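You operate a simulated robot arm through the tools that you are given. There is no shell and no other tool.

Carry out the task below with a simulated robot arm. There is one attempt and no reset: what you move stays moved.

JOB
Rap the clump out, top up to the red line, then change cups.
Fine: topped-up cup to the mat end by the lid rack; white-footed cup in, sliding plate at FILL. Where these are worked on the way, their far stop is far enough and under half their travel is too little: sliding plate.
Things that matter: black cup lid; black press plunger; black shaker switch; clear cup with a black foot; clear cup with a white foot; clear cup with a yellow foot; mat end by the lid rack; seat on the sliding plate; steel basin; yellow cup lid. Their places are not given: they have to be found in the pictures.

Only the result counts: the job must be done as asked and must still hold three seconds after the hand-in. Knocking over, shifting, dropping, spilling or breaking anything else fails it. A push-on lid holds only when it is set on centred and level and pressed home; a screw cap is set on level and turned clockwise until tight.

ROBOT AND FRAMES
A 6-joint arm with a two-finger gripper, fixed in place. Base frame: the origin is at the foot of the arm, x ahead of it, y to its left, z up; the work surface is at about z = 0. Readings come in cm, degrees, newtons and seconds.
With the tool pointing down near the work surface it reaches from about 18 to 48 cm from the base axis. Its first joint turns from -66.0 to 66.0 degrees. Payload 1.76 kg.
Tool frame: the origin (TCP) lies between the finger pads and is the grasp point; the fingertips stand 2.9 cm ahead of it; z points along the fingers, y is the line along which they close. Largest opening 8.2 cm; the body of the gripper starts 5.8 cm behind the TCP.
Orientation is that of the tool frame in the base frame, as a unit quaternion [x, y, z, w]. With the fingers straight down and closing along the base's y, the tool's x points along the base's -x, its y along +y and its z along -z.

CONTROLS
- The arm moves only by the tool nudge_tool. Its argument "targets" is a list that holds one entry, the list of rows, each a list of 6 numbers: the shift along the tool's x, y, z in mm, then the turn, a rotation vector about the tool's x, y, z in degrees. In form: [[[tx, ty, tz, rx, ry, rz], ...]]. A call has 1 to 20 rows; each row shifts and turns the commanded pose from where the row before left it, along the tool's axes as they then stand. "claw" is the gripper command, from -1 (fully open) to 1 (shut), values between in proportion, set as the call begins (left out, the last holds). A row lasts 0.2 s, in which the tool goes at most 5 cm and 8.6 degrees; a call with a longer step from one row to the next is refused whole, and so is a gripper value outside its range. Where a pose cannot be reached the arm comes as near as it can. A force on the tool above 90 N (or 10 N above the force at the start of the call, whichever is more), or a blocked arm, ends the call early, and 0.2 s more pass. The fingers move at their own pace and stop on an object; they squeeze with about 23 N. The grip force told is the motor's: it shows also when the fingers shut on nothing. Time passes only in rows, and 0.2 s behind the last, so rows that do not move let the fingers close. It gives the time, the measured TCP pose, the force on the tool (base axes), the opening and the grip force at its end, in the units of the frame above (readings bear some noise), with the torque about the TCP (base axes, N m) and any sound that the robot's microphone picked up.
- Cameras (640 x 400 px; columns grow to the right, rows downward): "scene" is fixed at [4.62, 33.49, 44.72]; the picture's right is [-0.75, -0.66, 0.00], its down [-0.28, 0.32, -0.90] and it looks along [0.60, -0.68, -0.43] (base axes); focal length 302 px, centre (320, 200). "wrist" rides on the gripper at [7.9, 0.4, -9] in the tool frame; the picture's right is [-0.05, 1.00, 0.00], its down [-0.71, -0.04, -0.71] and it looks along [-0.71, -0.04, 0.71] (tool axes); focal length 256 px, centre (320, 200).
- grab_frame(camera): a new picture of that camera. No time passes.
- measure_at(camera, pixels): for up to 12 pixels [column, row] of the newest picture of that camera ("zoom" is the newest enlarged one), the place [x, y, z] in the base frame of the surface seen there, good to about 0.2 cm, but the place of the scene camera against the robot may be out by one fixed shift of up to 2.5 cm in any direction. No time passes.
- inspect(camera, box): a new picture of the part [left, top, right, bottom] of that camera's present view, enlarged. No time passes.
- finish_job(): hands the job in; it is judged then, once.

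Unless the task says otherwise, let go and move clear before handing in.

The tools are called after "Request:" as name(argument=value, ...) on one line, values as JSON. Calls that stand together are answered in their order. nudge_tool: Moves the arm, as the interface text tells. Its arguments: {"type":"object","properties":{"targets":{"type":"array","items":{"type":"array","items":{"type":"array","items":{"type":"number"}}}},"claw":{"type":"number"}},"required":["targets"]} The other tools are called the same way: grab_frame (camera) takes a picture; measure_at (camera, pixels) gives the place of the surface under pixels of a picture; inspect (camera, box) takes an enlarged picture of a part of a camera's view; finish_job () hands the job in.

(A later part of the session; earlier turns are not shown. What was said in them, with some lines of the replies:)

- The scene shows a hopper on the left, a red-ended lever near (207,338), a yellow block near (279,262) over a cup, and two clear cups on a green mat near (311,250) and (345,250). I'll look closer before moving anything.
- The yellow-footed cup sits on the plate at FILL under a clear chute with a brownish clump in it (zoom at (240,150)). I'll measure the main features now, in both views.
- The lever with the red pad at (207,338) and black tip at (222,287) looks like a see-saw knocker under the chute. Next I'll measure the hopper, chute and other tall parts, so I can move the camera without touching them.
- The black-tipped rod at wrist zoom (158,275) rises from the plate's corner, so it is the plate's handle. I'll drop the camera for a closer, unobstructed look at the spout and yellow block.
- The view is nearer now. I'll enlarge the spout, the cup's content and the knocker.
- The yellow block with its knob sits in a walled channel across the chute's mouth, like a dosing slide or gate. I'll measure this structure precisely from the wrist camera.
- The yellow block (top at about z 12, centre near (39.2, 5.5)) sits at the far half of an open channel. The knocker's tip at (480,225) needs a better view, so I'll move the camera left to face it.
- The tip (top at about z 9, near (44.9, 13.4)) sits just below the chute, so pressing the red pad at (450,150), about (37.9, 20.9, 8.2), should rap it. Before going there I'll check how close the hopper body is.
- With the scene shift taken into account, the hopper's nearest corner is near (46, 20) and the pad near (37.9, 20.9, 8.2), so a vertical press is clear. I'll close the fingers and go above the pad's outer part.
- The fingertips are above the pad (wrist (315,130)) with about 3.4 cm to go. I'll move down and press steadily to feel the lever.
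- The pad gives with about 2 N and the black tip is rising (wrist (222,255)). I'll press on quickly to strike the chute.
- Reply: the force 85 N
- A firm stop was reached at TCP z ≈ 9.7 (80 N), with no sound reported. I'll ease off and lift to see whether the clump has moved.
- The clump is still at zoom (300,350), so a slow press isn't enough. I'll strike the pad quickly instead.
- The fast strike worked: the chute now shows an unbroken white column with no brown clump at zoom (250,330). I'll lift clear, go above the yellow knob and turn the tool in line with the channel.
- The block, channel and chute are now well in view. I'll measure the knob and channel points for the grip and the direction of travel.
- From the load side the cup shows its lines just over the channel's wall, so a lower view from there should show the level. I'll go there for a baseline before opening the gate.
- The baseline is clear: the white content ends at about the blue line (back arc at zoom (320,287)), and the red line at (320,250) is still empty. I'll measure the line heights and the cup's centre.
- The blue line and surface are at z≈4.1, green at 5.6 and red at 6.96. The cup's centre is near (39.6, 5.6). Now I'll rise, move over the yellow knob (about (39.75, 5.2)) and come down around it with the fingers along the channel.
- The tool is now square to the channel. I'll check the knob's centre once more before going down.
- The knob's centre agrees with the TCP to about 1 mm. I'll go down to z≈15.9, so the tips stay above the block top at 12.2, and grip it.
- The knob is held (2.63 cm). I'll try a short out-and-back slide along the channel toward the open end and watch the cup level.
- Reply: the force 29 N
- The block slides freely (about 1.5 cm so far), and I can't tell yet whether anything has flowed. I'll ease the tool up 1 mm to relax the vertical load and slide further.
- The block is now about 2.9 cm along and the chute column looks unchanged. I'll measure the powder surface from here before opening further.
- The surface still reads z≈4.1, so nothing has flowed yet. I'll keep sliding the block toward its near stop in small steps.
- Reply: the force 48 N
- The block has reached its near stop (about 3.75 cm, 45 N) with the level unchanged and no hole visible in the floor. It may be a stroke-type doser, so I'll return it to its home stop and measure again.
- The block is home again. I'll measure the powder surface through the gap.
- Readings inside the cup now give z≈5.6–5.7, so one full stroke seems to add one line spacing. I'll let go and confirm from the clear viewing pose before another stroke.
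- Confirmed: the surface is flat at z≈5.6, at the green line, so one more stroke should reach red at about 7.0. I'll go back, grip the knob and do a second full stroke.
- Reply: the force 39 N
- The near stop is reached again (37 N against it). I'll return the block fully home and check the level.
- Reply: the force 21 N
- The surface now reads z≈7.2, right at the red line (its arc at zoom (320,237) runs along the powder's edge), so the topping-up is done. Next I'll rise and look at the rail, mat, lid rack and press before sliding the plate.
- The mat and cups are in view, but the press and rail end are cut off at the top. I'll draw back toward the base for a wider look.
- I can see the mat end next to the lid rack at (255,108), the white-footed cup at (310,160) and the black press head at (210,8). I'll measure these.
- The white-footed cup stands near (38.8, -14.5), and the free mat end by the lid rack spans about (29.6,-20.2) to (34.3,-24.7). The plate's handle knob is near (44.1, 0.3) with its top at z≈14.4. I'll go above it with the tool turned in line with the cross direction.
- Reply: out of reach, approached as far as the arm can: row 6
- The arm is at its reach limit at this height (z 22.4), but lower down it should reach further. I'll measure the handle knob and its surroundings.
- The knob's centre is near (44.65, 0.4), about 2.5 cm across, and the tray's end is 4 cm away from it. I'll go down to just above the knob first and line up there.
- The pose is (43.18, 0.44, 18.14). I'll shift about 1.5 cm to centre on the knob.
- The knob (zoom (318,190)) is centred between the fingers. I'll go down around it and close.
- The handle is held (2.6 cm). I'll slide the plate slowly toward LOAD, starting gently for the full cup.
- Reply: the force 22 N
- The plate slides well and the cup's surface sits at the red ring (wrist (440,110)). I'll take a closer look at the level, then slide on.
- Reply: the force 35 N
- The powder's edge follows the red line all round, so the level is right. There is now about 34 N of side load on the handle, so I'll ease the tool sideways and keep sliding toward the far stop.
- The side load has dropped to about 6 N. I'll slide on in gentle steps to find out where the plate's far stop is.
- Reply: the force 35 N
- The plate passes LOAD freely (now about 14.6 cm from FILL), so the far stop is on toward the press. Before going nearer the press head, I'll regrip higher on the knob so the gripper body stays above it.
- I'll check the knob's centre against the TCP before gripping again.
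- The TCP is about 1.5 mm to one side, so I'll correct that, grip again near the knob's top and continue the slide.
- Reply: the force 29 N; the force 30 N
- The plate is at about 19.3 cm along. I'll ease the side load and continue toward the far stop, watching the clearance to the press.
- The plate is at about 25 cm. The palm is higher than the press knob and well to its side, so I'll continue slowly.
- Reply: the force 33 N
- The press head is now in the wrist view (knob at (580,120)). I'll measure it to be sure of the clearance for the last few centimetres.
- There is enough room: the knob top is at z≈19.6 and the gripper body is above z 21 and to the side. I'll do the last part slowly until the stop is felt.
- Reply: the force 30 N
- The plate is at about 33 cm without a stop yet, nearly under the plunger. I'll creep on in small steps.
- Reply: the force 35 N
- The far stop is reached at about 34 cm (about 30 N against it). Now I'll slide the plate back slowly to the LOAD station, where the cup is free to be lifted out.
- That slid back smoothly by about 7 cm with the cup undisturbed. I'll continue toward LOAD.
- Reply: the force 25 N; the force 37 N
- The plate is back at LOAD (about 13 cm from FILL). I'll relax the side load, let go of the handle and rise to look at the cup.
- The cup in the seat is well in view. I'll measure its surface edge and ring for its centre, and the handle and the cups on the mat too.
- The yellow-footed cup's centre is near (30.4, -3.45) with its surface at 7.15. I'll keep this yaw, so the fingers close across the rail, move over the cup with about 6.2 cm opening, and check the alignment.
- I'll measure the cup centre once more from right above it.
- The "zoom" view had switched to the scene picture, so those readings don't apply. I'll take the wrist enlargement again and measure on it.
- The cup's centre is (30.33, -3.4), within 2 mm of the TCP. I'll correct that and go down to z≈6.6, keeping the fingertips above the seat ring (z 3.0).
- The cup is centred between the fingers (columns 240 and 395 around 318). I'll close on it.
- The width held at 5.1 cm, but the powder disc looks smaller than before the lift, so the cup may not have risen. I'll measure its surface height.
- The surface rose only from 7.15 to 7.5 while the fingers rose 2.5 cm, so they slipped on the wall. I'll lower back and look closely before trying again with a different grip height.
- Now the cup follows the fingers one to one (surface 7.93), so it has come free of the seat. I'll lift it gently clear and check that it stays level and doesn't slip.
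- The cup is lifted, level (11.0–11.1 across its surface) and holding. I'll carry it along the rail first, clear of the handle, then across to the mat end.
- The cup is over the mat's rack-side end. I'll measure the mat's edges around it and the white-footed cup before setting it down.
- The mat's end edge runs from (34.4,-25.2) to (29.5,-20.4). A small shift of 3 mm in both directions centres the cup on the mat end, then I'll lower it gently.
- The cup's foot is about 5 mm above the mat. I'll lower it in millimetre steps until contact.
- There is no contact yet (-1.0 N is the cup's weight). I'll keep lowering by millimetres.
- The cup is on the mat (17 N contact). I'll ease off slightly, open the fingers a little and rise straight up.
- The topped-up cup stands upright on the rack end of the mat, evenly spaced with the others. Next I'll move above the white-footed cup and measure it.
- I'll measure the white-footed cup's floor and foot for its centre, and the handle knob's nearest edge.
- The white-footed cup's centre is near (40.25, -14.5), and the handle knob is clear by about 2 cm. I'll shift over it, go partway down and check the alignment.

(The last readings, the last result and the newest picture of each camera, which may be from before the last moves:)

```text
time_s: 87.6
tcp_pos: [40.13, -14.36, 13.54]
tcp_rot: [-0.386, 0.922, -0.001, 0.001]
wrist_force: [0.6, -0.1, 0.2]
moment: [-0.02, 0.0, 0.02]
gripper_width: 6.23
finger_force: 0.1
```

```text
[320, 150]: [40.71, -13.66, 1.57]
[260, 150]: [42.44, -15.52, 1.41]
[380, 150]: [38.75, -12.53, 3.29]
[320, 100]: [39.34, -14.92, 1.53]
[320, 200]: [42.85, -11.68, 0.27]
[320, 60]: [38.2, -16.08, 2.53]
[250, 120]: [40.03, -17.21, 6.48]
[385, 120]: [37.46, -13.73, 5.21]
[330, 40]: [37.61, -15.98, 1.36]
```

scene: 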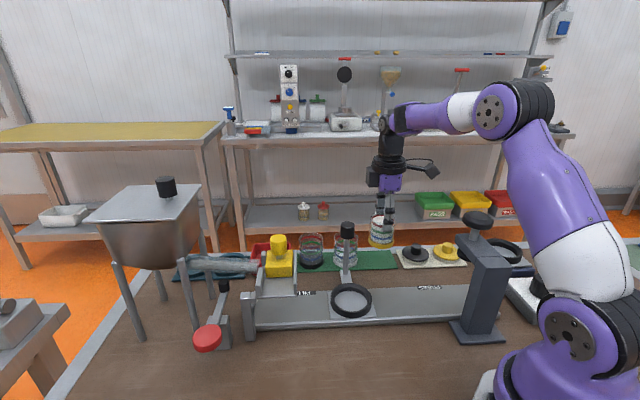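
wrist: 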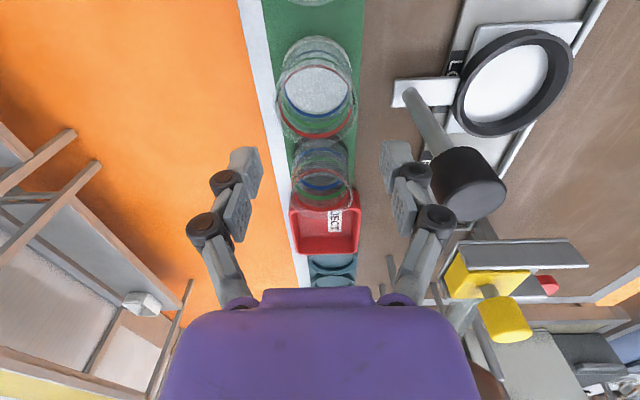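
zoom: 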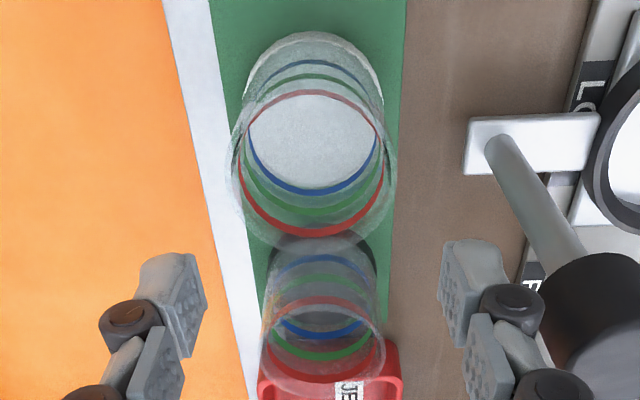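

The cup is centred to within about 2 mm, and the handle knob stays clear of the near finger. I'll correct slightly and go down to z≈5.4 for the grip.

Request:
nudge_tool(targets=[[[1, -1.5, 20, 0, 0, 0], [0, 0, 25, 0, 0, 0], [0, 0, 20, 0, 0, 0], [0, 0, 16, 0, 0, 0], [0, 0, 0, 0, 0, 0]]], claw=-0.52)

Request:
grab_frame(camera="wrist")

Request:
inspect(camera="scene", box=[280, 190, 460, 320])

```text
time_s: 88.8
tcp_pos: [40.08, -14.47, 5.45]
tcp_rot: [-0.386, 0.922, -0.001, 0.0]
wrist_force: [-0.6, -0.8, -0.6]
moment: [-0.01, 0.0, 0.0]
gripper_width: 6.25
finger_force: 0.1
```

```text
taken
```

wrist: 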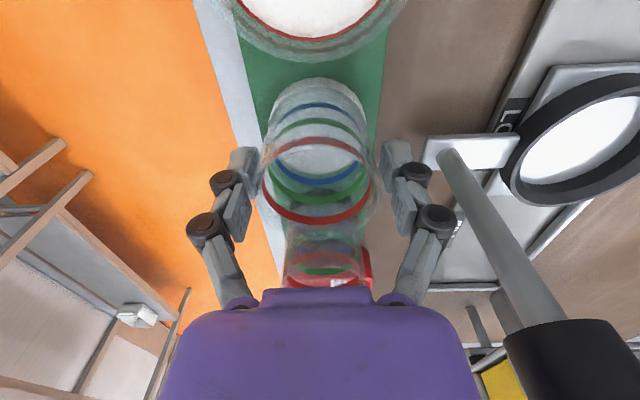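

```text
3.08 times, centred on (370, 255) of scene
```

zoom: 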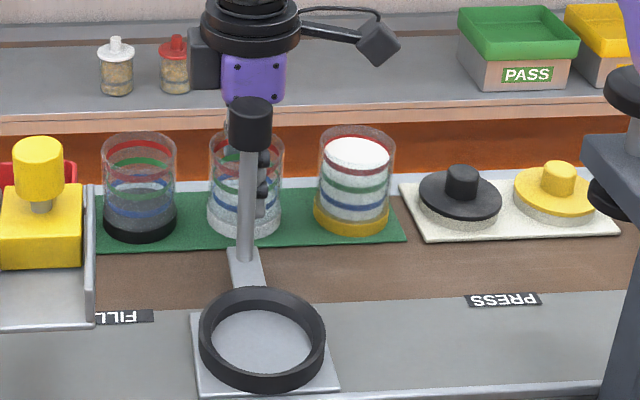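

The red ring of the cup (centre about (318,181)) lines up with the grasp point. I'll close and lift gently.

Request:
nudge_tool(targets=[[[0, 0, 0, 0, 0, 0], [0, 0, 0, 0, 0, 0], [0, 0, 0, 0, 0, 0]]], claw=1)

Request:
nudge_tool(targets=[[[0, 0, -2, 0, 0, 0], [0, 0, -3, 0, 0, 0], [0, 0, -5, 0, 0, 0], [0, 0, -5, 0, 0, 0], [0, 0, -3, 0, 0, 0], [0, 0, 0, 0, 0, 0]]], claw=1)

Request:
grab_frame(camera="wrist")

Request:
inspect(camera="scene", box=[280, 190, 460, 320])

```text
time_s: 89.6
tcp_pos: [40.22, -14.6, 5.52]
tcp_rot: [-0.386, 0.922, -0.001, 0.0]
wrist_force: [1.9, -3.0, 5.1]
moment: [-0.05, -0.06, -0.02]
gripper_width: 5.48
finger_force: 23.1
```

```text
time_s: 91.0
tcp_pos: [40.18, -14.57, 7.24]
tcp_rot: [-0.387, 0.922, 0.0, 0.001]
wrist_force: [0.2, 0.2, -0.9]
moment: [0.0, 0.02, 0.03]
gripper_width: 5.43
finger_force: 23.3
```

```text
taken
```

wrist: 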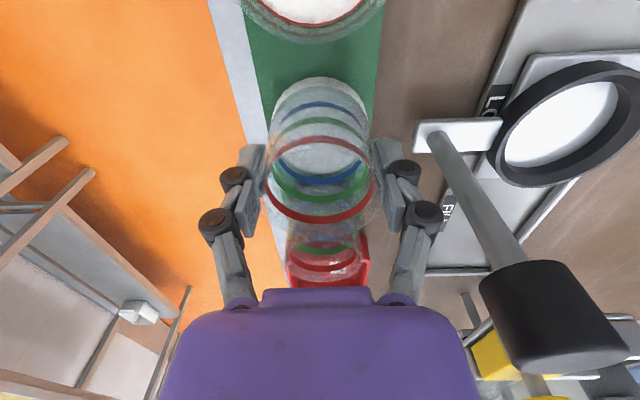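

```text
3.08 times, centred on (370, 255) of scene
```

zoom: 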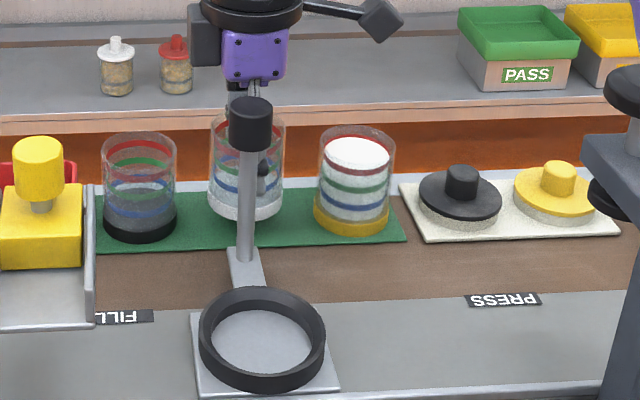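

The cup is held (5.43 cm) and rises with the fingers. I'll verify with the floor height before carrying it.

Request:
measure_at(camera="wrist", pixels=[[320, 155], [305, 150], [335, 150], [320, 145], [320, 90], [320, 102]])

Request:
inspect(camera="wrist", box=[220, 60, 420, 240])

```text
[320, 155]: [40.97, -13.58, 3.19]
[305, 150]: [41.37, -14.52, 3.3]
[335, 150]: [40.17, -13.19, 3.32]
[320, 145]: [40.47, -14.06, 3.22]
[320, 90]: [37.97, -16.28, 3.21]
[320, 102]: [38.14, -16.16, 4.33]
```

```text
2.22 times, centred on (320, 150) of wrist
```

zoom: 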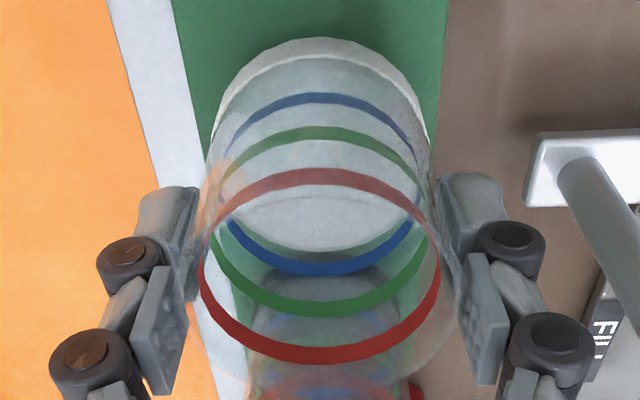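

The floor rose from 1.55 to 3.25 along with the lift, so the grip is sound. I'll lift high enough that the cup's foot clears the handle top (14.4), then bring it over the seat.

Request:
nudge_tool(targets=[[[0, 0, -6, 0, 0, 0], [0, 0, -12, 0, 0, 0], [0, 0, -20, 0, 0, 0], [0, 0, -24, 0, 0, 0], [0, 0, -24, 0, 0, 0], [0, 0, -24, 0, 0, 0], [0, 0, -18, 0, 0, 0], [0, 0, -10, 0, 0, 0], [0, 0, -4, 0, 0, 0], [0, 0, 0, 0, 0, 0]]], claw=1)

Request:
grab_frame(camera="wrist")

Request:
grab_frame(camera="scene")

```text
time_s: 93.2
tcp_pos: [40.08, -14.44, 21.53]
tcp_rot: [-0.387, 0.922, -0.001, 0.0]
wrist_force: [-0.7, -0.1, -0.5]
moment: [0.04, -0.01, 0.01]
gripper_width: 5.47
finger_force: 23.1
```

```text
taken
```

wrist: 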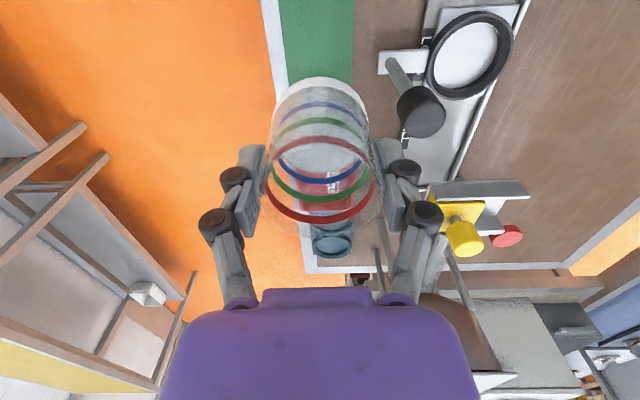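

```text
taken
```

scene: 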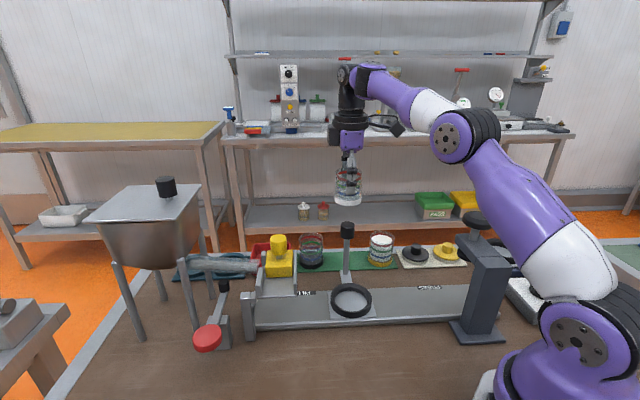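

The white-footed cup hangs level and well up. I'll measure the seat ring from here.

Request:
inspect(camera="wrist", box=[370, 0, 530, 140])

Request:
measure_at(camera="wrist", pixels=[[432, 66], [508, 42], [480, 16], [458, 96], [467, 55], [438, 62], [503, 45], [477, 22], [462, 91], [421, 118], [408, 100], [440, 130]])

```text
2.86 times, centred on (450, 70) of wrist
```

zoom: 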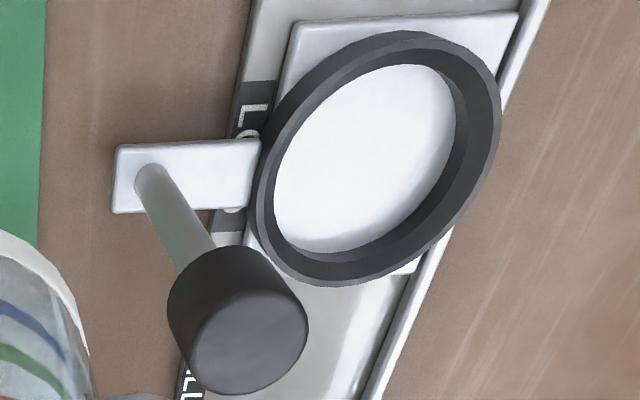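

```text
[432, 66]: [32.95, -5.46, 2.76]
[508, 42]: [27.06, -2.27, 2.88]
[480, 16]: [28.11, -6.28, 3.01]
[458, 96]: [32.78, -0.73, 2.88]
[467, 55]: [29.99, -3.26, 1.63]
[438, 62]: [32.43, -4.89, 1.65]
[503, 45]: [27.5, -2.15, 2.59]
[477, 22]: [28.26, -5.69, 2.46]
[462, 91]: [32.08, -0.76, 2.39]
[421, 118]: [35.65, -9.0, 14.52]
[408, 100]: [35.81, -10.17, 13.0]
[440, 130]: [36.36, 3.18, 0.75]
```

The ring's centre comes out near (30.4, -3.5). The cup's foot at z≈16.3 clears the handle (14.5), so I'll move across to above the seat.

Request:
nudge_tool(targets=[[[-1, 6, 0, 0, 0, 0], [-1, 14, 0, 0, 0, 0], [-1, 18, 0, 0, 0, 0], [-1, 18, 0, 0, 0, 0], [-1, 18, 0, 0, 0, 0], [-1, 18, 0, 0, 0, 0], [-1, 18, 0, 0, 0, 0], [-1, 16, 0, 0, 0, 0], [-1, 12, 0, 0, 0, 0], [-0.7, 7.7, 0, 0, 0, 0], [0, 0, 0, 0, 0, 0]]], claw=1)

Request:
nudge_tool(targets=[[[0, 0, 10, 0, 0, 0], [0, 0, 25, 0, 0, 0], [0, 0, 25, 0, 0, 0], [0, 0, 20, 0, 0, 0], [0, 0, 10, 0, 0, 0], [0, 0, 0, 0, 0, 0]]], claw=1)

Request:
grab_frame(camera="wrist")

Request:
inspect(camera="wrist", box=[220, 20, 420, 240])

Request:
inspect(camera="scene", box=[280, 190, 460, 330])

```text
time_s: 95.6
tcp_pos: [30.36, -3.49, 21.51]
tcp_rot: [-0.387, 0.922, -0.001, 0.0]
wrist_force: [0.4, -0.5, -0.6]
moment: [-0.02, 0.0, 0.03]
gripper_width: 5.47
finger_force: 23.0
```

```text
time_s: 97.0
tcp_pos: [30.53, -3.61, 12.43]
tcp_rot: [-0.386, 0.922, -0.001, 0.001]
wrist_force: [-0.5, 0.0, -0.9]
moment: [0.0, 0.03, 0.02]
gripper_width: 5.47
finger_force: 23.0
```

```text
taken
```

wrist: 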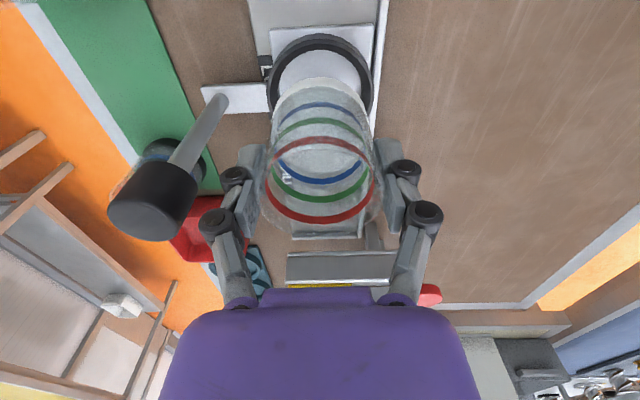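

```text
1.82 times, centred on (320, 130) of wrist
```

zoom: 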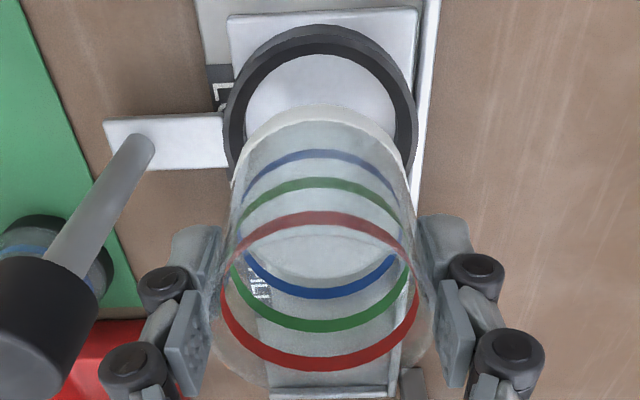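

```text
2.86 times, centred on (370, 260) of scene
```

zoom: 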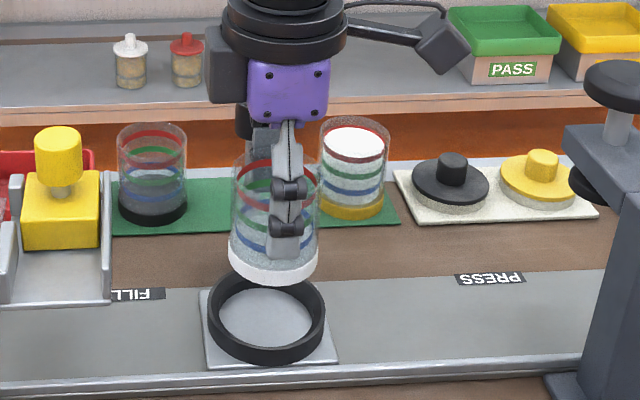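

The cup hangs above the ring, nearly centred in the columns. I'll measure the ring and the cup's foot to align them well before lowering.

Request:
measure_at(camera="wrist", pixels=[[269, 75], [372, 75], [320, 37], [320, 46], [279, 70], [360, 65], [320, 62], [320, 84], [280, 105], [362, 105], [300, 55], [345, 55]])

Request:
inspect(camera="wrist", box=[250, 20, 390, 130])

Request:
measure_at(camera="zoom", pixels=[[320, 60], [90, 210], [560, 200], [130, 180], [510, 160], [320, 105], [320, 215], [320, 245], [160, 300], [500, 300], [200, 115], [450, 115]])

```text
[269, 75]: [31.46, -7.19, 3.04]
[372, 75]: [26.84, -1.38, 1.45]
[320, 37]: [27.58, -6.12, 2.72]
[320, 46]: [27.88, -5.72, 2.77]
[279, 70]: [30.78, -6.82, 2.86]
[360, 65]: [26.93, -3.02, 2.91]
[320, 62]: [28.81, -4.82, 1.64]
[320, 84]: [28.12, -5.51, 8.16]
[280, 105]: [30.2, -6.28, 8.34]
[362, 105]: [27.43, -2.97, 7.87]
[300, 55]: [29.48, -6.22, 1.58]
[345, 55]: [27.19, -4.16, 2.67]
```

```text
3.64 times, centred on (320, 75) of wrist
```

zoom: 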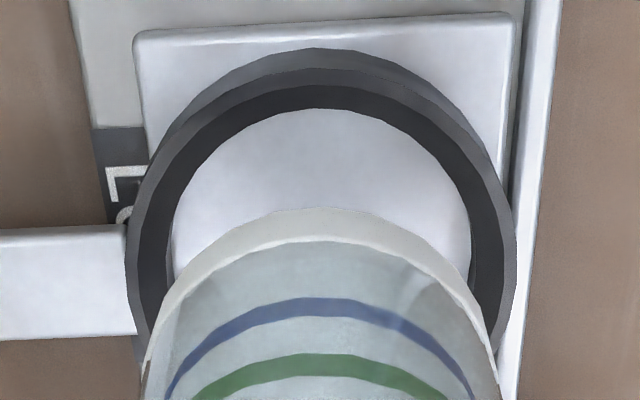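

```text
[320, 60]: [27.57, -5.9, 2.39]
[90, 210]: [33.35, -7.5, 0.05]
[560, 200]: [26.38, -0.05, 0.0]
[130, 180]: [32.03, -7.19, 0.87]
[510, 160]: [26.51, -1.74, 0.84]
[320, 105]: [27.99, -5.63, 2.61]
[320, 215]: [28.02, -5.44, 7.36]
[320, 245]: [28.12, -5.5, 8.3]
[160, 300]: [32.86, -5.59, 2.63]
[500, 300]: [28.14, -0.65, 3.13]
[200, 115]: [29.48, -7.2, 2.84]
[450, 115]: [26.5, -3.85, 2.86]
```

The seat ring has a chamfered lead-in and only a small clearance for the foot, so alignment matters. I'll enlarge the ring's left and right edges to find its centre precisely.

Request:
inspect(camera="wrist", box=[255, 70, 305, 110])

Request:
inspect(camera="wrist", box=[335, 70, 385, 110])

Request:
inspect(camera="wrist", box=[290, 25, 350, 95])

```text
10.00 times, centred on (280, 90) of wrist
```

zoom: 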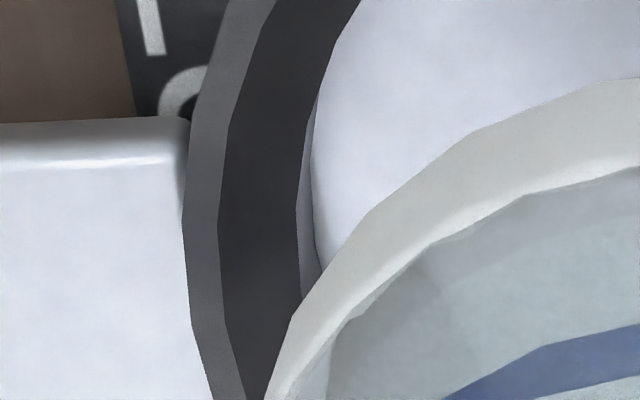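

```text
10.00 times, centred on (360, 90) of wrist
```

zoom: 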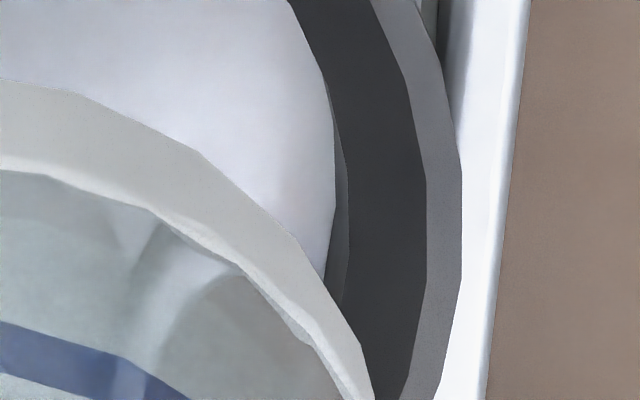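

```text
5.71 times, centred on (320, 60) of wrist
```

zoom: 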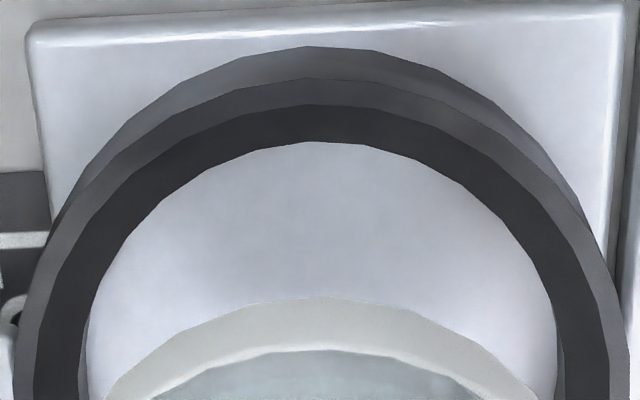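

Ring edges at columns 266.4 and 374.2 put its centre right on the tool's line across. Along the rail it lies about 1.7 mm toward FILL from the cup, so I'll shift by that and lower most of the way.

Request:
nudge_tool(targets=[[[-1.7, 0.2, 0, 0, 0, 0], [0, 0, 8, 0, 0, 0], [0, 0, 14, 0, 0, 0], [0, 0, 12, 0, 0, 0], [0, 0, 6, 0, 0, 0], [0, 0, 0, 0, 0, 0]]], claw=1)

Request:
grab_frame(camera="wrist")

Request:
inspect(camera="wrist", box=[250, 30, 390, 150])

Request:
inspect(camera="scene", box=[310, 240, 400, 325])

```text
time_s: 98.4
tcp_pos: [30.62, -3.35, 8.47]
tcp_rot: [-0.386, 0.922, -0.001, 0.0]
wrist_force: [0.4, 0.4, -1.1]
moment: [-0.01, -0.01, 0.03]
gripper_width: 5.45
finger_force: 23.4
```

```text
taken
```

wrist: 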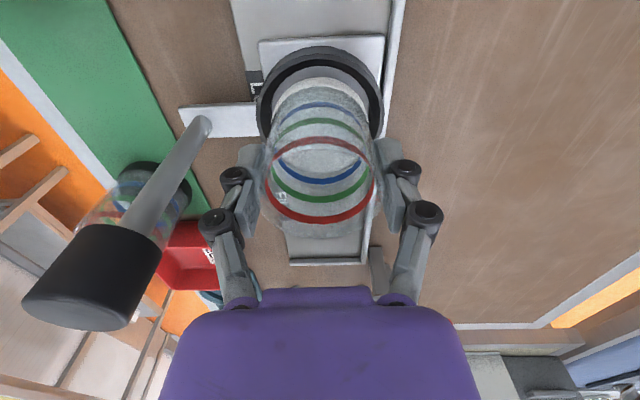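

```text
3.33 times, centred on (320, 90) of wrist
```

zoom: 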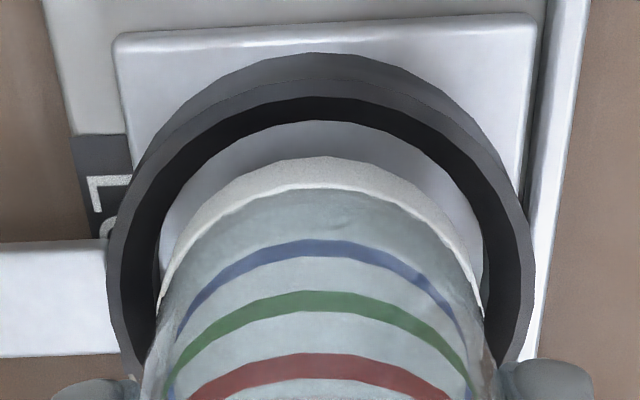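

```text
4.71 times, centred on (355, 282) of scene
```

zoom: 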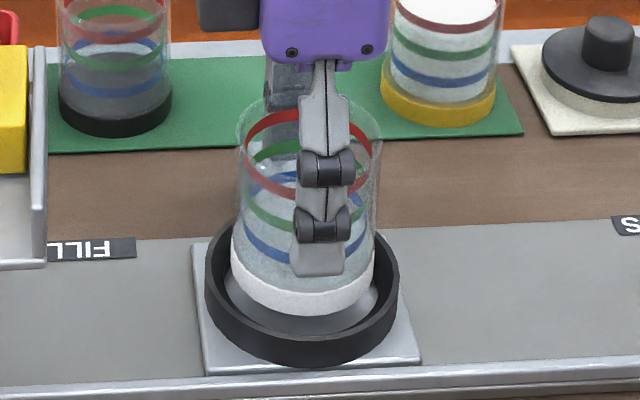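

The foot is just above the ring, evenly placed inside it in both views. I'll lower it gently into the seat and watch the force.

Request:
nudge_tool(targets=[[[0, 0, 4, 0, 0, 0], [0, 0, 4, 0, 0, 0], [0, 0, 3, 0, 0, 0], [0, 0, 2, 0, 0, 0], [0, 0, 0, 0, 0, 0]]], claw=1)

Request:
nudge_tool(targets=[[[0, 0, 1, 0, 0, 0], [0, 0, 1, 0, 0, 0], [0, 0, 0, 0, 0, 0]]], claw=1)

Request:
grab_frame(camera="wrist")

Request:
inspect(camera="scene", box=[310, 240, 400, 325])

```text
time_s: 99.6
tcp_pos: [30.54, -3.46, 7.11]
tcp_rot: [-0.387, 0.922, -0.001, 0.0]
wrist_force: [-0.7, -0.5, -0.4]
moment: [0.04, -0.02, 0.01]
gripper_width: 5.46
finger_force: 23.4
```

```text
time_s: 100.4
tcp_pos: [30.48, -3.33, 6.93]
tcp_rot: [-0.387, 0.922, -0.001, 0.001]
wrist_force: [0.2, 0.6, -0.7]
moment: [0.01, -0.02, -0.02]
gripper_width: 5.46
finger_force: 23.2
```

```text
taken
```

wrist: 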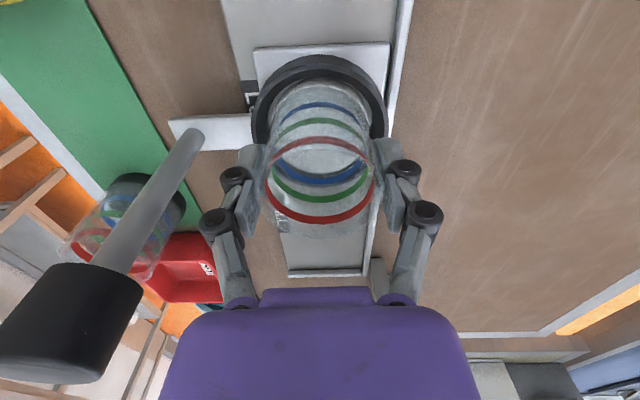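

```text
4.71 times, centred on (355, 282) of scene
```

zoom: 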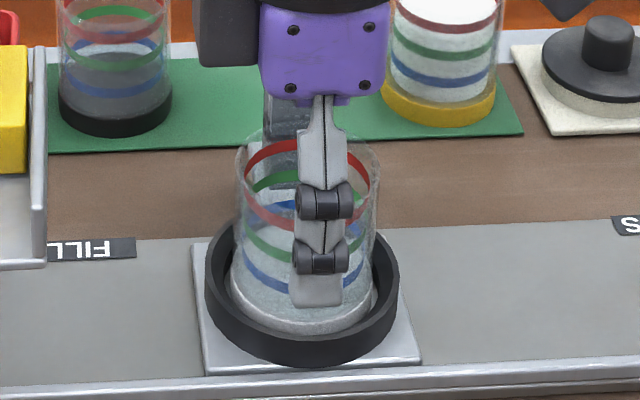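

The cup has gone into the ring without touching, with its bottom now at about 1.7. I'll lower by half-millimetres until it rests.

Request:
nudge_tool(targets=[[[0, 0, 0.7, 0, 0, 0], [0, 0, 0.7, 0, 0, 0], [0, 0, 0, 0, 0, 0]]], claw=1)

```text
time_s: 101.2
tcp_pos: [30.51, -3.45, 6.79]
tcp_rot: [-0.387, 0.922, 0.0, 0.0]
wrist_force: [-0.4, 0.4, 2.8]
moment: [0.05, 0.01, 0.01]
gripper_width: 5.43
finger_force: 22.7
```

Light contact (2.8 N) shows the cup resting on the seat floor. I'll open the fingers and rise straight up.

Request:
nudge_tool(targets=[[[0, 0, 0, 0, 0, 0], [0, 0, 0, 0, 0, 0], [0, 0, -5, 0, 0, 0], [0, 0, -20, 0, 0, 0], [0, 0, -40, 0, 0, 0], [0, 0, -40, 0, 0, 0], [0, 0, -40, 0, 0, 0], [0, 0, 0, 0, 0, 0]]], claw=-0.52)

Request:
grab_frame(camera="wrist")

Request:
inspect(camera="scene", box=[290, 210, 460, 325])

Request:
inspect(camera="wrist", box=[240, 20, 400, 160])

```text
time_s: 103.0
tcp_pos: [30.52, -3.43, 21.4]
tcp_rot: [-0.387, 0.922, -0.001, 0.0]
wrist_force: [0.5, 0.6, -0.6]
moment: [-0.02, 0.03, -0.02]
gripper_width: 6.24
finger_force: 0.2
```

```text
taken
```

wrist: 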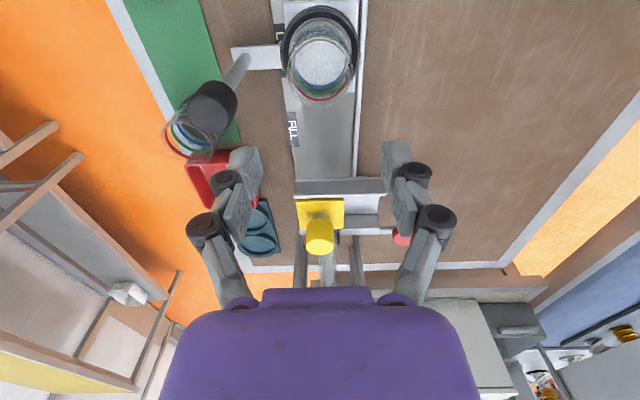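

```text
3.48 times, centred on (375, 268) of scene
```

zoom: 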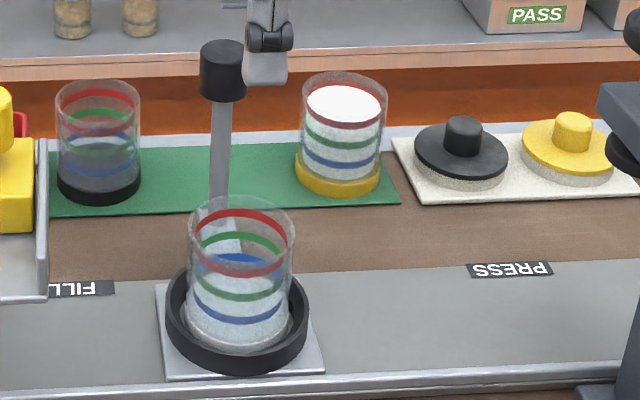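

```text
2.86 times, centred on (320, 90) of wrist
```

zoom: 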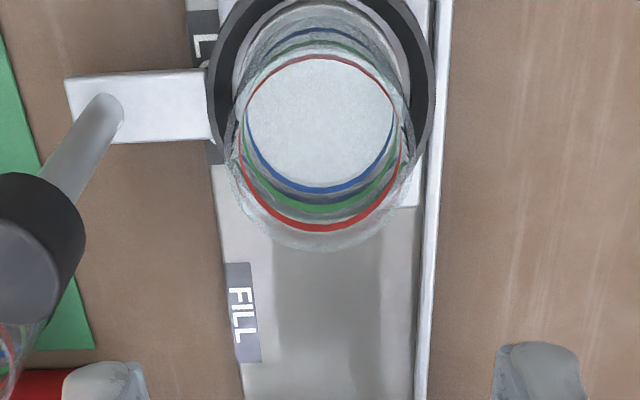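

The white-footed cup sits level in the ring, and the topped-up cup is still in place. Next I'll move over the handle to slide the plate home to FILL.

Request:
nudge_tool(targets=[[[1.8, -37, 0, 0, 0, 0], [1.8, -37, 0, 0, 0, 0], [0, 0, 20, 0, 0, 0], [0, 0, 0, 0, 0, 0]]], claw=0.0)

Request:
grab_frame(camera="wrist")

Request:
inspect(camera="wrist", box=[240, 60, 400, 200])

Request:
measure_at(camera="zoom", pixels=[[310, 230], [245, 225], [375, 225], [310, 270], [310, 180]])

```text
time_s: 104.0
tcp_pos: [35.63, -8.86, 19.35]
tcp_rot: [-0.387, 0.922, -0.001, 0.0]
wrist_force: [0.3, -0.3, 0.4]
moment: [0.02, 0.01, 0.01]
gripper_width: 4.09
finger_force: 0.1
```

```text
taken
```

wrist: 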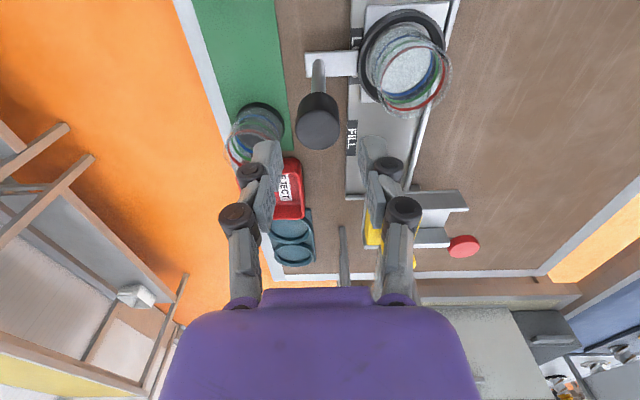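

```text
2.86 times, centred on (320, 130) of wrist
```

zoom: 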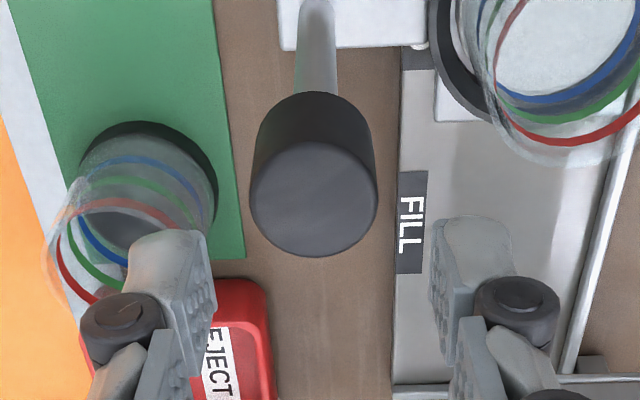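

```text
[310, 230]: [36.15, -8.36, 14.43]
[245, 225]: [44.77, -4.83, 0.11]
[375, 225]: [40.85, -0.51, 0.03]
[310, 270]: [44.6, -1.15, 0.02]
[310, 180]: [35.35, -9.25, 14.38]
```

The knob's centre is near (35.6, -9.0), within about 1.5 mm of the TCP. I'll correct, go down and grip it.

Request:
nudge_tool(targets=[[[1, -1.2, 0, 0, 0, 0], [0, 0, 20, 0, 0, 0], [0, 0, 21, 0, 0, 0], [0, 0, 0, 0, 0, 0]]], claw=0.0)

Request:
nudge_tool(targets=[[[0, 0, 0, 0, 0, 0], [0, 0, 0, 0, 0, 0]]], claw=1)

Request:
grab_frame(camera="wrist")

```text
time_s: 105.0
tcp_pos: [35.54, -9.13, 15.28]
tcp_rot: [-0.387, 0.922, -0.001, 0.0]
wrist_force: [0.6, -0.1, 0.1]
moment: [-0.01, 0.03, 0.01]
gripper_width: 4.1
finger_force: 0.1
```

```text
time_s: 105.6
tcp_pos: [35.53, -9.0, 15.36]
tcp_rot: [-0.387, 0.922, 0.0, 0.001]
wrist_force: [-3.2, 2.3, 8.9]
moment: [0.19, -0.04, -0.15]
gripper_width: 2.64
finger_force: 35.2
```

```text
taken
```

wrist: 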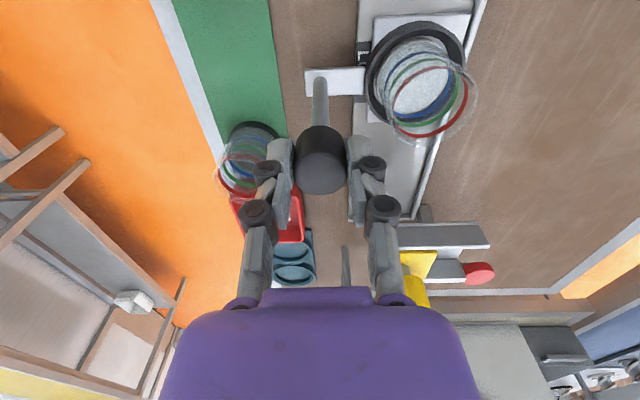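

The handle is held with little side load. I'll slide the plate toward FILL in gentle stages.

Request:
nudge_tool(targets=[[[-2, 0, 0, 0, 0, 0], [-5, 0, 0, 0, 0, 0], [-8, 0, 0, 0, 0, 0], [-9, 0, 0, 0, 0, 0], [-9, 0, 0, 0, 0, 0], [-9, 0, 0, 0, 0, 0], [-9, 0, 0, 0, 0, 0], [-6, 0, 0, 0, 0, 0], [-3, 0, 0, 0, 0, 0], [0, 0, 0, 0, 0, 0]]], claw=1)

Request:
grab_frame(camera="wrist")

Request:
inspect(camera="scene", box=[220, 200, 400, 330])

```text
time_s: 107.8
tcp_pos: [39.78, -4.68, 15.27]
tcp_rot: [-0.385, 0.923, -0.001, 0.0]
wrist_force: [1.2, 0.2, 1.3]
moment: [-0.35, 0.41, -0.15]
gripper_width: 2.63
finger_force: 36.0
```

```text
taken
```

wrist: 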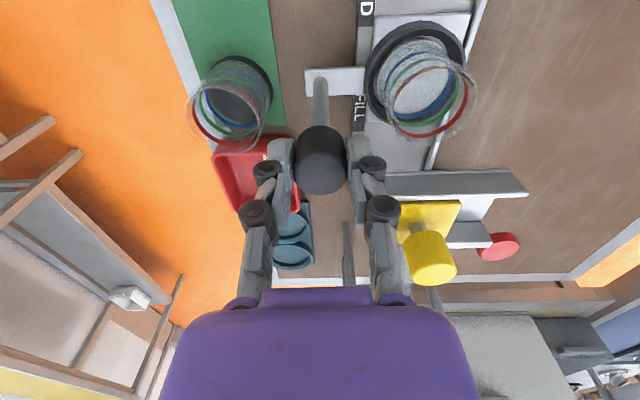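

```text
3.08 times, centred on (310, 265) of scene
```

zoom: 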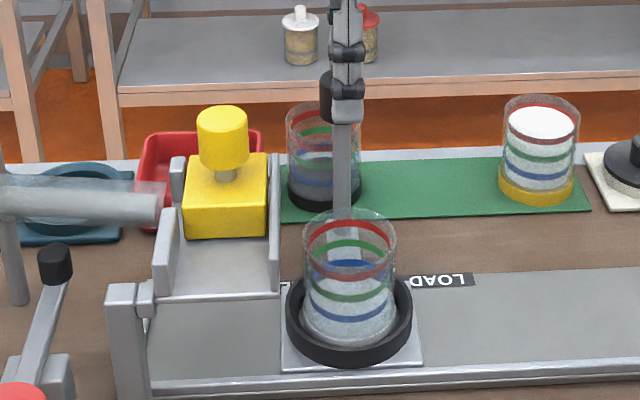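

The plate is 7 cm from home and the cup will pass under the spout as the first one did. I'll go on slowly.

Request:
nudge_tool(targets=[[[-2, 0, 0, 0, 0, 0], [-5, 0, 0, 0, 0, 0], [-8, 0, 0, 0, 0, 0], [-9, 0, 0, 0, 0, 0], [-9, 0, 0, 0, 0, 0], [-9, 0, 0, 0, 0, 0], [-8, 0, 0, 0, 0, 0], [-6, 0, 0, 0, 0, 0], [-4, 0, 0, 0, 0, 0], [-2, 0, 0, 0, 0, 0], [0, 0, 0, 0, 0, 0]]], claw=1)

Request:
grab_frame(camera="wrist")

Request:
inspect(camera="scene", box=[220, 200, 400, 330])

```text
time_s: 110.2
tcp_pos: [44.14, -0.4, 15.27]
tcp_rot: [-0.385, 0.923, -0.002, 0.001]
wrist_force: [16.5, -14.3, 9.1]
moment: [-0.49, -0.25, -0.09]
gripper_width: 2.65
finger_force: 36.3
```

```text
taken
```

wrist: 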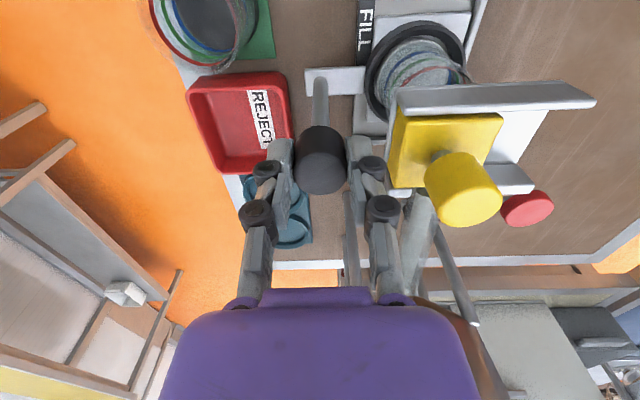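

```text
3.08 times, centred on (310, 265) of scene
```

zoom: 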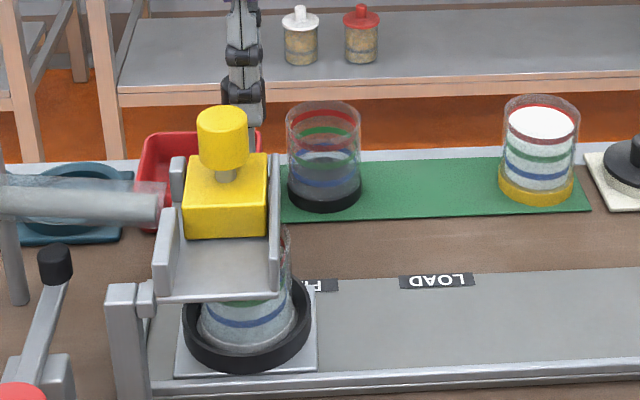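

The plate has about 1 cm left. I'll ease the side load and creep until the FILL stop is felt.

Request:
nudge_tool(targets=[[[-3, -0.8, 0, 0, 0, 0], [-3, 0, 0, 0, 0, 0], [-2, 0, 0, 0, 0, 0], [-2, 0, 0, 0, 0, 0], [0, 0, 0, 0, 0, 0]]], claw=1)

```text
time_s: 111.4
tcp_pos: [44.7, 0.33, 15.27]
tcp_rot: [-0.385, 0.923, 0.0, -0.002]
wrist_force: [-14.4, -23.4, 11.6]
moment: [-0.62, 0.43, -0.34]
gripper_width: 2.66
finger_force: 36.5
```

The plate is against the FILL stop (about 27 N) at the same place where it began. I'll confirm with a picture, then let go.

Request:
nudge_tool(targets=[[[-0.5, 0, 0, 0, 0, 0], [0, 0, 0, 0, 0, 0]]], claw=1)

Request:
nudge_tool(targets=[[[0, 0, 0, 0, 0, 0], [0, 0, 0, 0, 0, 0], [0, 0, -5, 0, 0, 0], [0, 0, -20, 0, 0, 0], [0, 0, -20, 0, 0, 0], [0, 0, 0, 0, 0, 0]]], claw=0.0)

Request:
grab_frame(camera="wrist")

Request:
inspect(camera="wrist", box=[270, 0, 430, 130])

Request:
inspect(camera="scene", box=[200, 210, 360, 330])

```text
time_s: 112.0
tcp_pos: [44.81, 0.35, 15.18]
tcp_rot: [-0.386, 0.922, -0.001, -0.001]
wrist_force: [-18.9, -22.8, 3.9]
moment: [-0.61, 0.48, -0.11]
gripper_width: 2.61
finger_force: 36.0
```

```text
time_s: 113.4
tcp_pos: [44.52, 0.24, 19.7]
tcp_rot: [-0.387, 0.922, 0.0, 0.001]
wrist_force: [-0.6, -0.1, -0.7]
moment: [0.02, -0.01, 0.0]
gripper_width: 4.08
finger_force: 0.1
out of reach, approached as far as the arm can: row 5
```

```text
taken
```

wrist: 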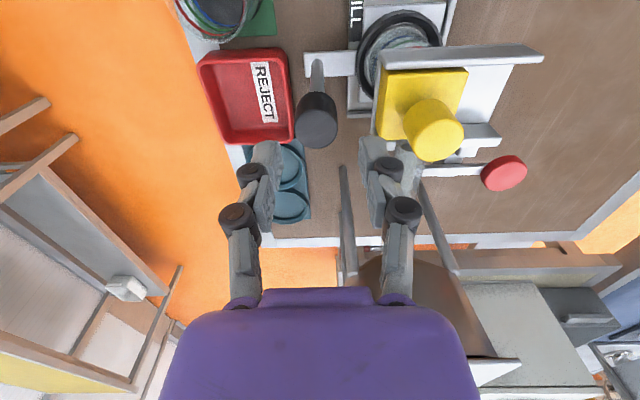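

```text
3.08 times, centred on (350, 65) of wrist
```

zoom: 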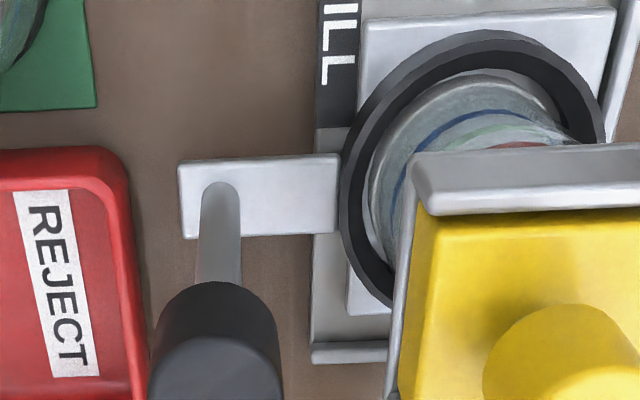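

```text
3.33 times, centred on (280, 270) of scene
```

zoom: 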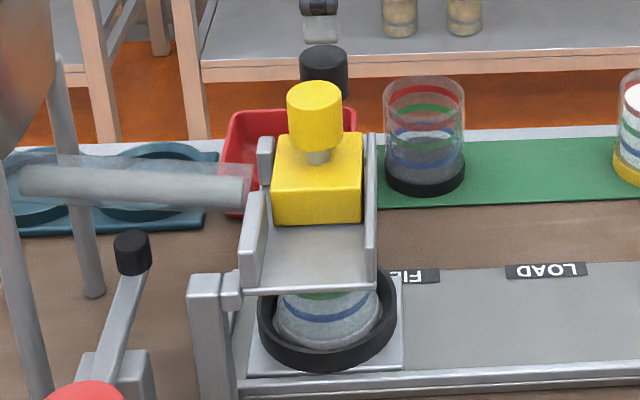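

The plate is back where it began at FILL with the white-footed cup under the spout, and the handle is free. I'll move the arm clear and take a last look at everything.

Request:
nudge_tool(targets=[[[40, 0, -10, 0, 0, 0], [45, 0, -20, 0, 0, 0], [45, 0, -30, 0, 0, 0], [40, 0, -30, 0, 0, 0], [0, 0, 0, 0, 0, 8], [0, 0, 0, 0, 0, 8], [0, 0, 0, 0, 0, 8], [0, 0, 0, 0, 0, 8], [0, 0, 0, 0, 0, 8], [0, 0, 0, 0, 0, 5.4], [0, 0, 0, 0, 0, 0]]], claw=-1)

Request:
grab_frame(camera="scene")

Request:
grab_frame(camera="wrist")

Request:
inspect(camera="wrist", box=[180, 0, 480, 200])

Request:
inspect(camera="scene", box=[220, 210, 520, 350])

```text
refused: row 3 steps farther than a row can; nothing moved
```

```text
taken
```

scene: 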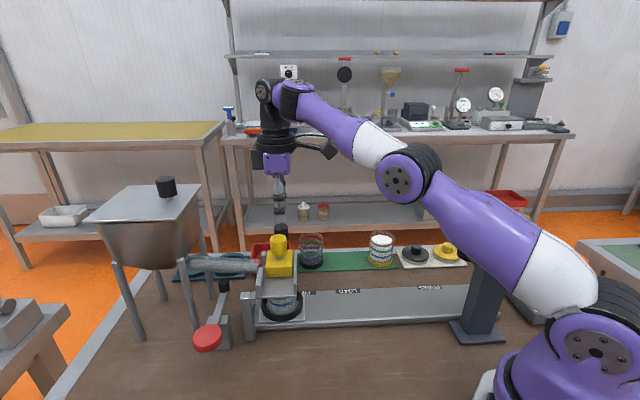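

```text
taken
```

wrist: 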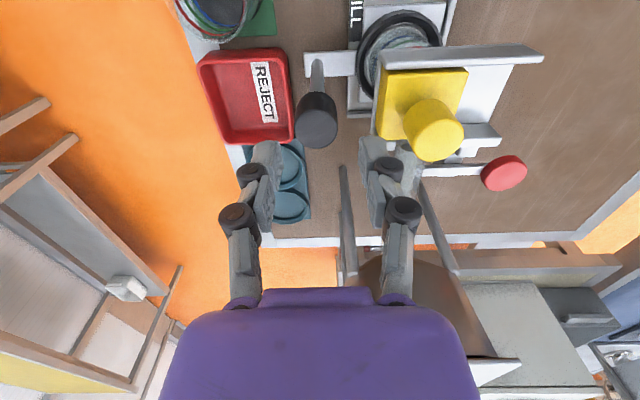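

```text
2.00 times, centred on (330, 100) of wrist
```

zoom: 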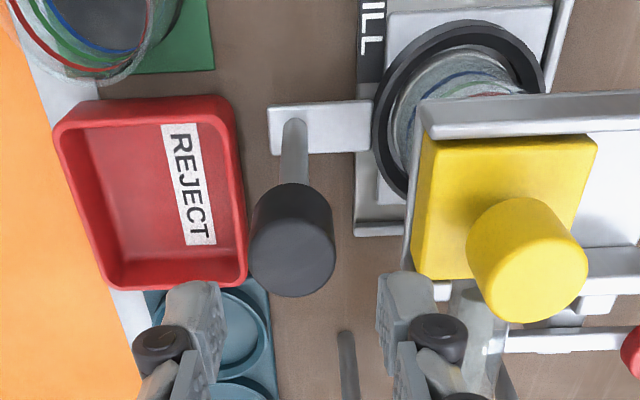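

```text
2.13 times, centred on (370, 280) of scene
```

zoom: 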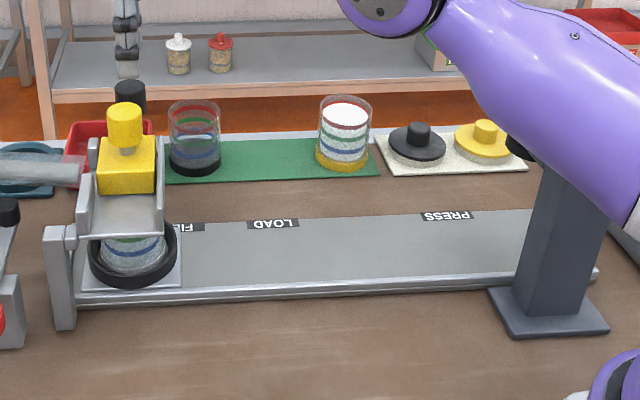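

That move was refused because one row was too long, so nothing moved. I'll repeat the withdrawal with shorter rows.

Request:
nudge_tool(targets=[[[30, 0, -8, 0, 0, 0], [35, 0, -15, 0, 0, 0], [35, 0, -20, 0, 0, 0], [35, 0, -20, 0, 0, 0], [35, 0, -20, 0, 0, 0], [0, 0, 0, 0, 0, 8], [0, 0, 0, 0, 0, 8], [0, 0, 0, 0, 0, 8], [0, 0, 0, 0, 0, 8], [0, 0, 0, 0, 0, 8], [0, 0, 0, 0, 0, 5.4], [0, 0, 0, 0, 0, 0]]], claw=-1)

Request:
grab_frame(camera="scene")

Request:
grab_frame(camera="wrist")

Request:
inspect(camera="scene", box=[220, 210, 520, 350])

Request:
inspect(camera="wrist", box=[200, 40, 520, 240])

```text
time_s: 116.0
tcp_pos: [32.64, -11.81, 27.93]
tcp_rot: [0.0, 1.0, -0.001, 0.001]
wrist_force: [-0.3, -0.7, -0.4]
moment: [0.0, 0.03, 0.03]
gripper_width: 8.19
finger_force: 0.0
```

```text
taken
```

scene: 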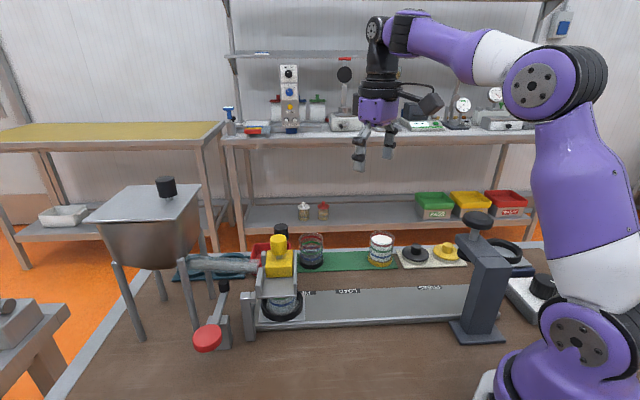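

```text
taken
```

wrist: 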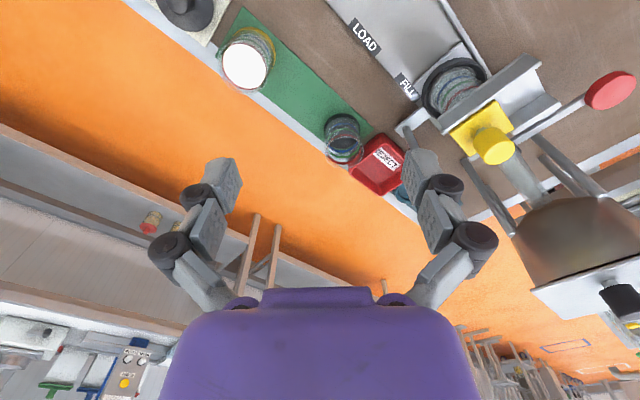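

```text
2.13 times, centred on (370, 280) of scene
```

zoom: 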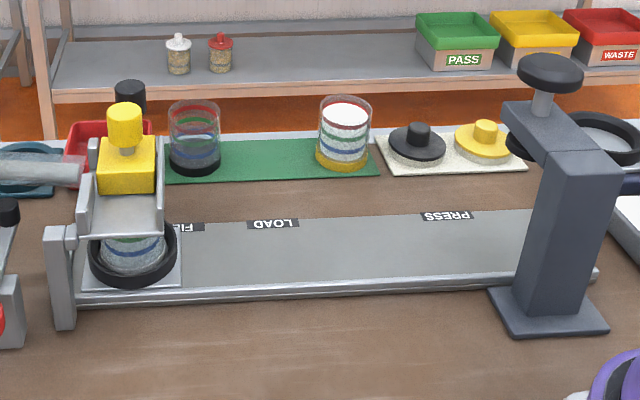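

```text
2.00 times, centred on (360, 140) of wrist
```

zoom: 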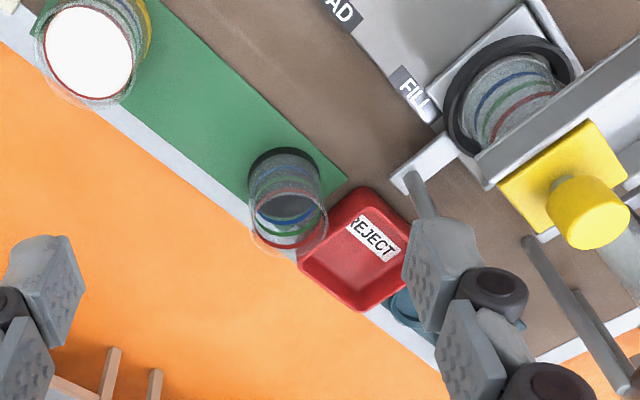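

Everything checks out:
- **Topped-up cup:** it stands at the mat end by the lid rack, filled to the red ring (scene zoom (344,135)).
- **White-footed cup:** it sits in the seat under the spout, and the plate is at FILL, as at the start.
- **Gate and arm:** the gate block is home and the arm is clear.

I'll hand the job in.

Request:
finish_job()

```text
The job is handed in.
```

The job is done and handed in. I don't have the judge's result, only my own checks.

- **Clump:** a slow press on the red pad did not shift it. A quick strike did, and the chute then showed an unbroken column of powder.
- **Top-up:** the cup started at the blue line. Two full strokes of the yellow block raised it one line each, to the red line.
- **Plate:** I took it to its far stop under the press, about 34 cm out. I then brought it back to LOAD for the change and returned it to the FILL stop, where it began.
- **Topped-up cup (yellow foot):** it stands upright at the mat end by the lid rack. My fingers slipped up its wall on the first lift, but it then came out level, and I saw no spill.
- **White-footed cup:** it sits level in the seat under the spout.

I let go of everything and moved the arm clear before handing in. In the last pictures the black-footed cup and both lids were undisturbed.
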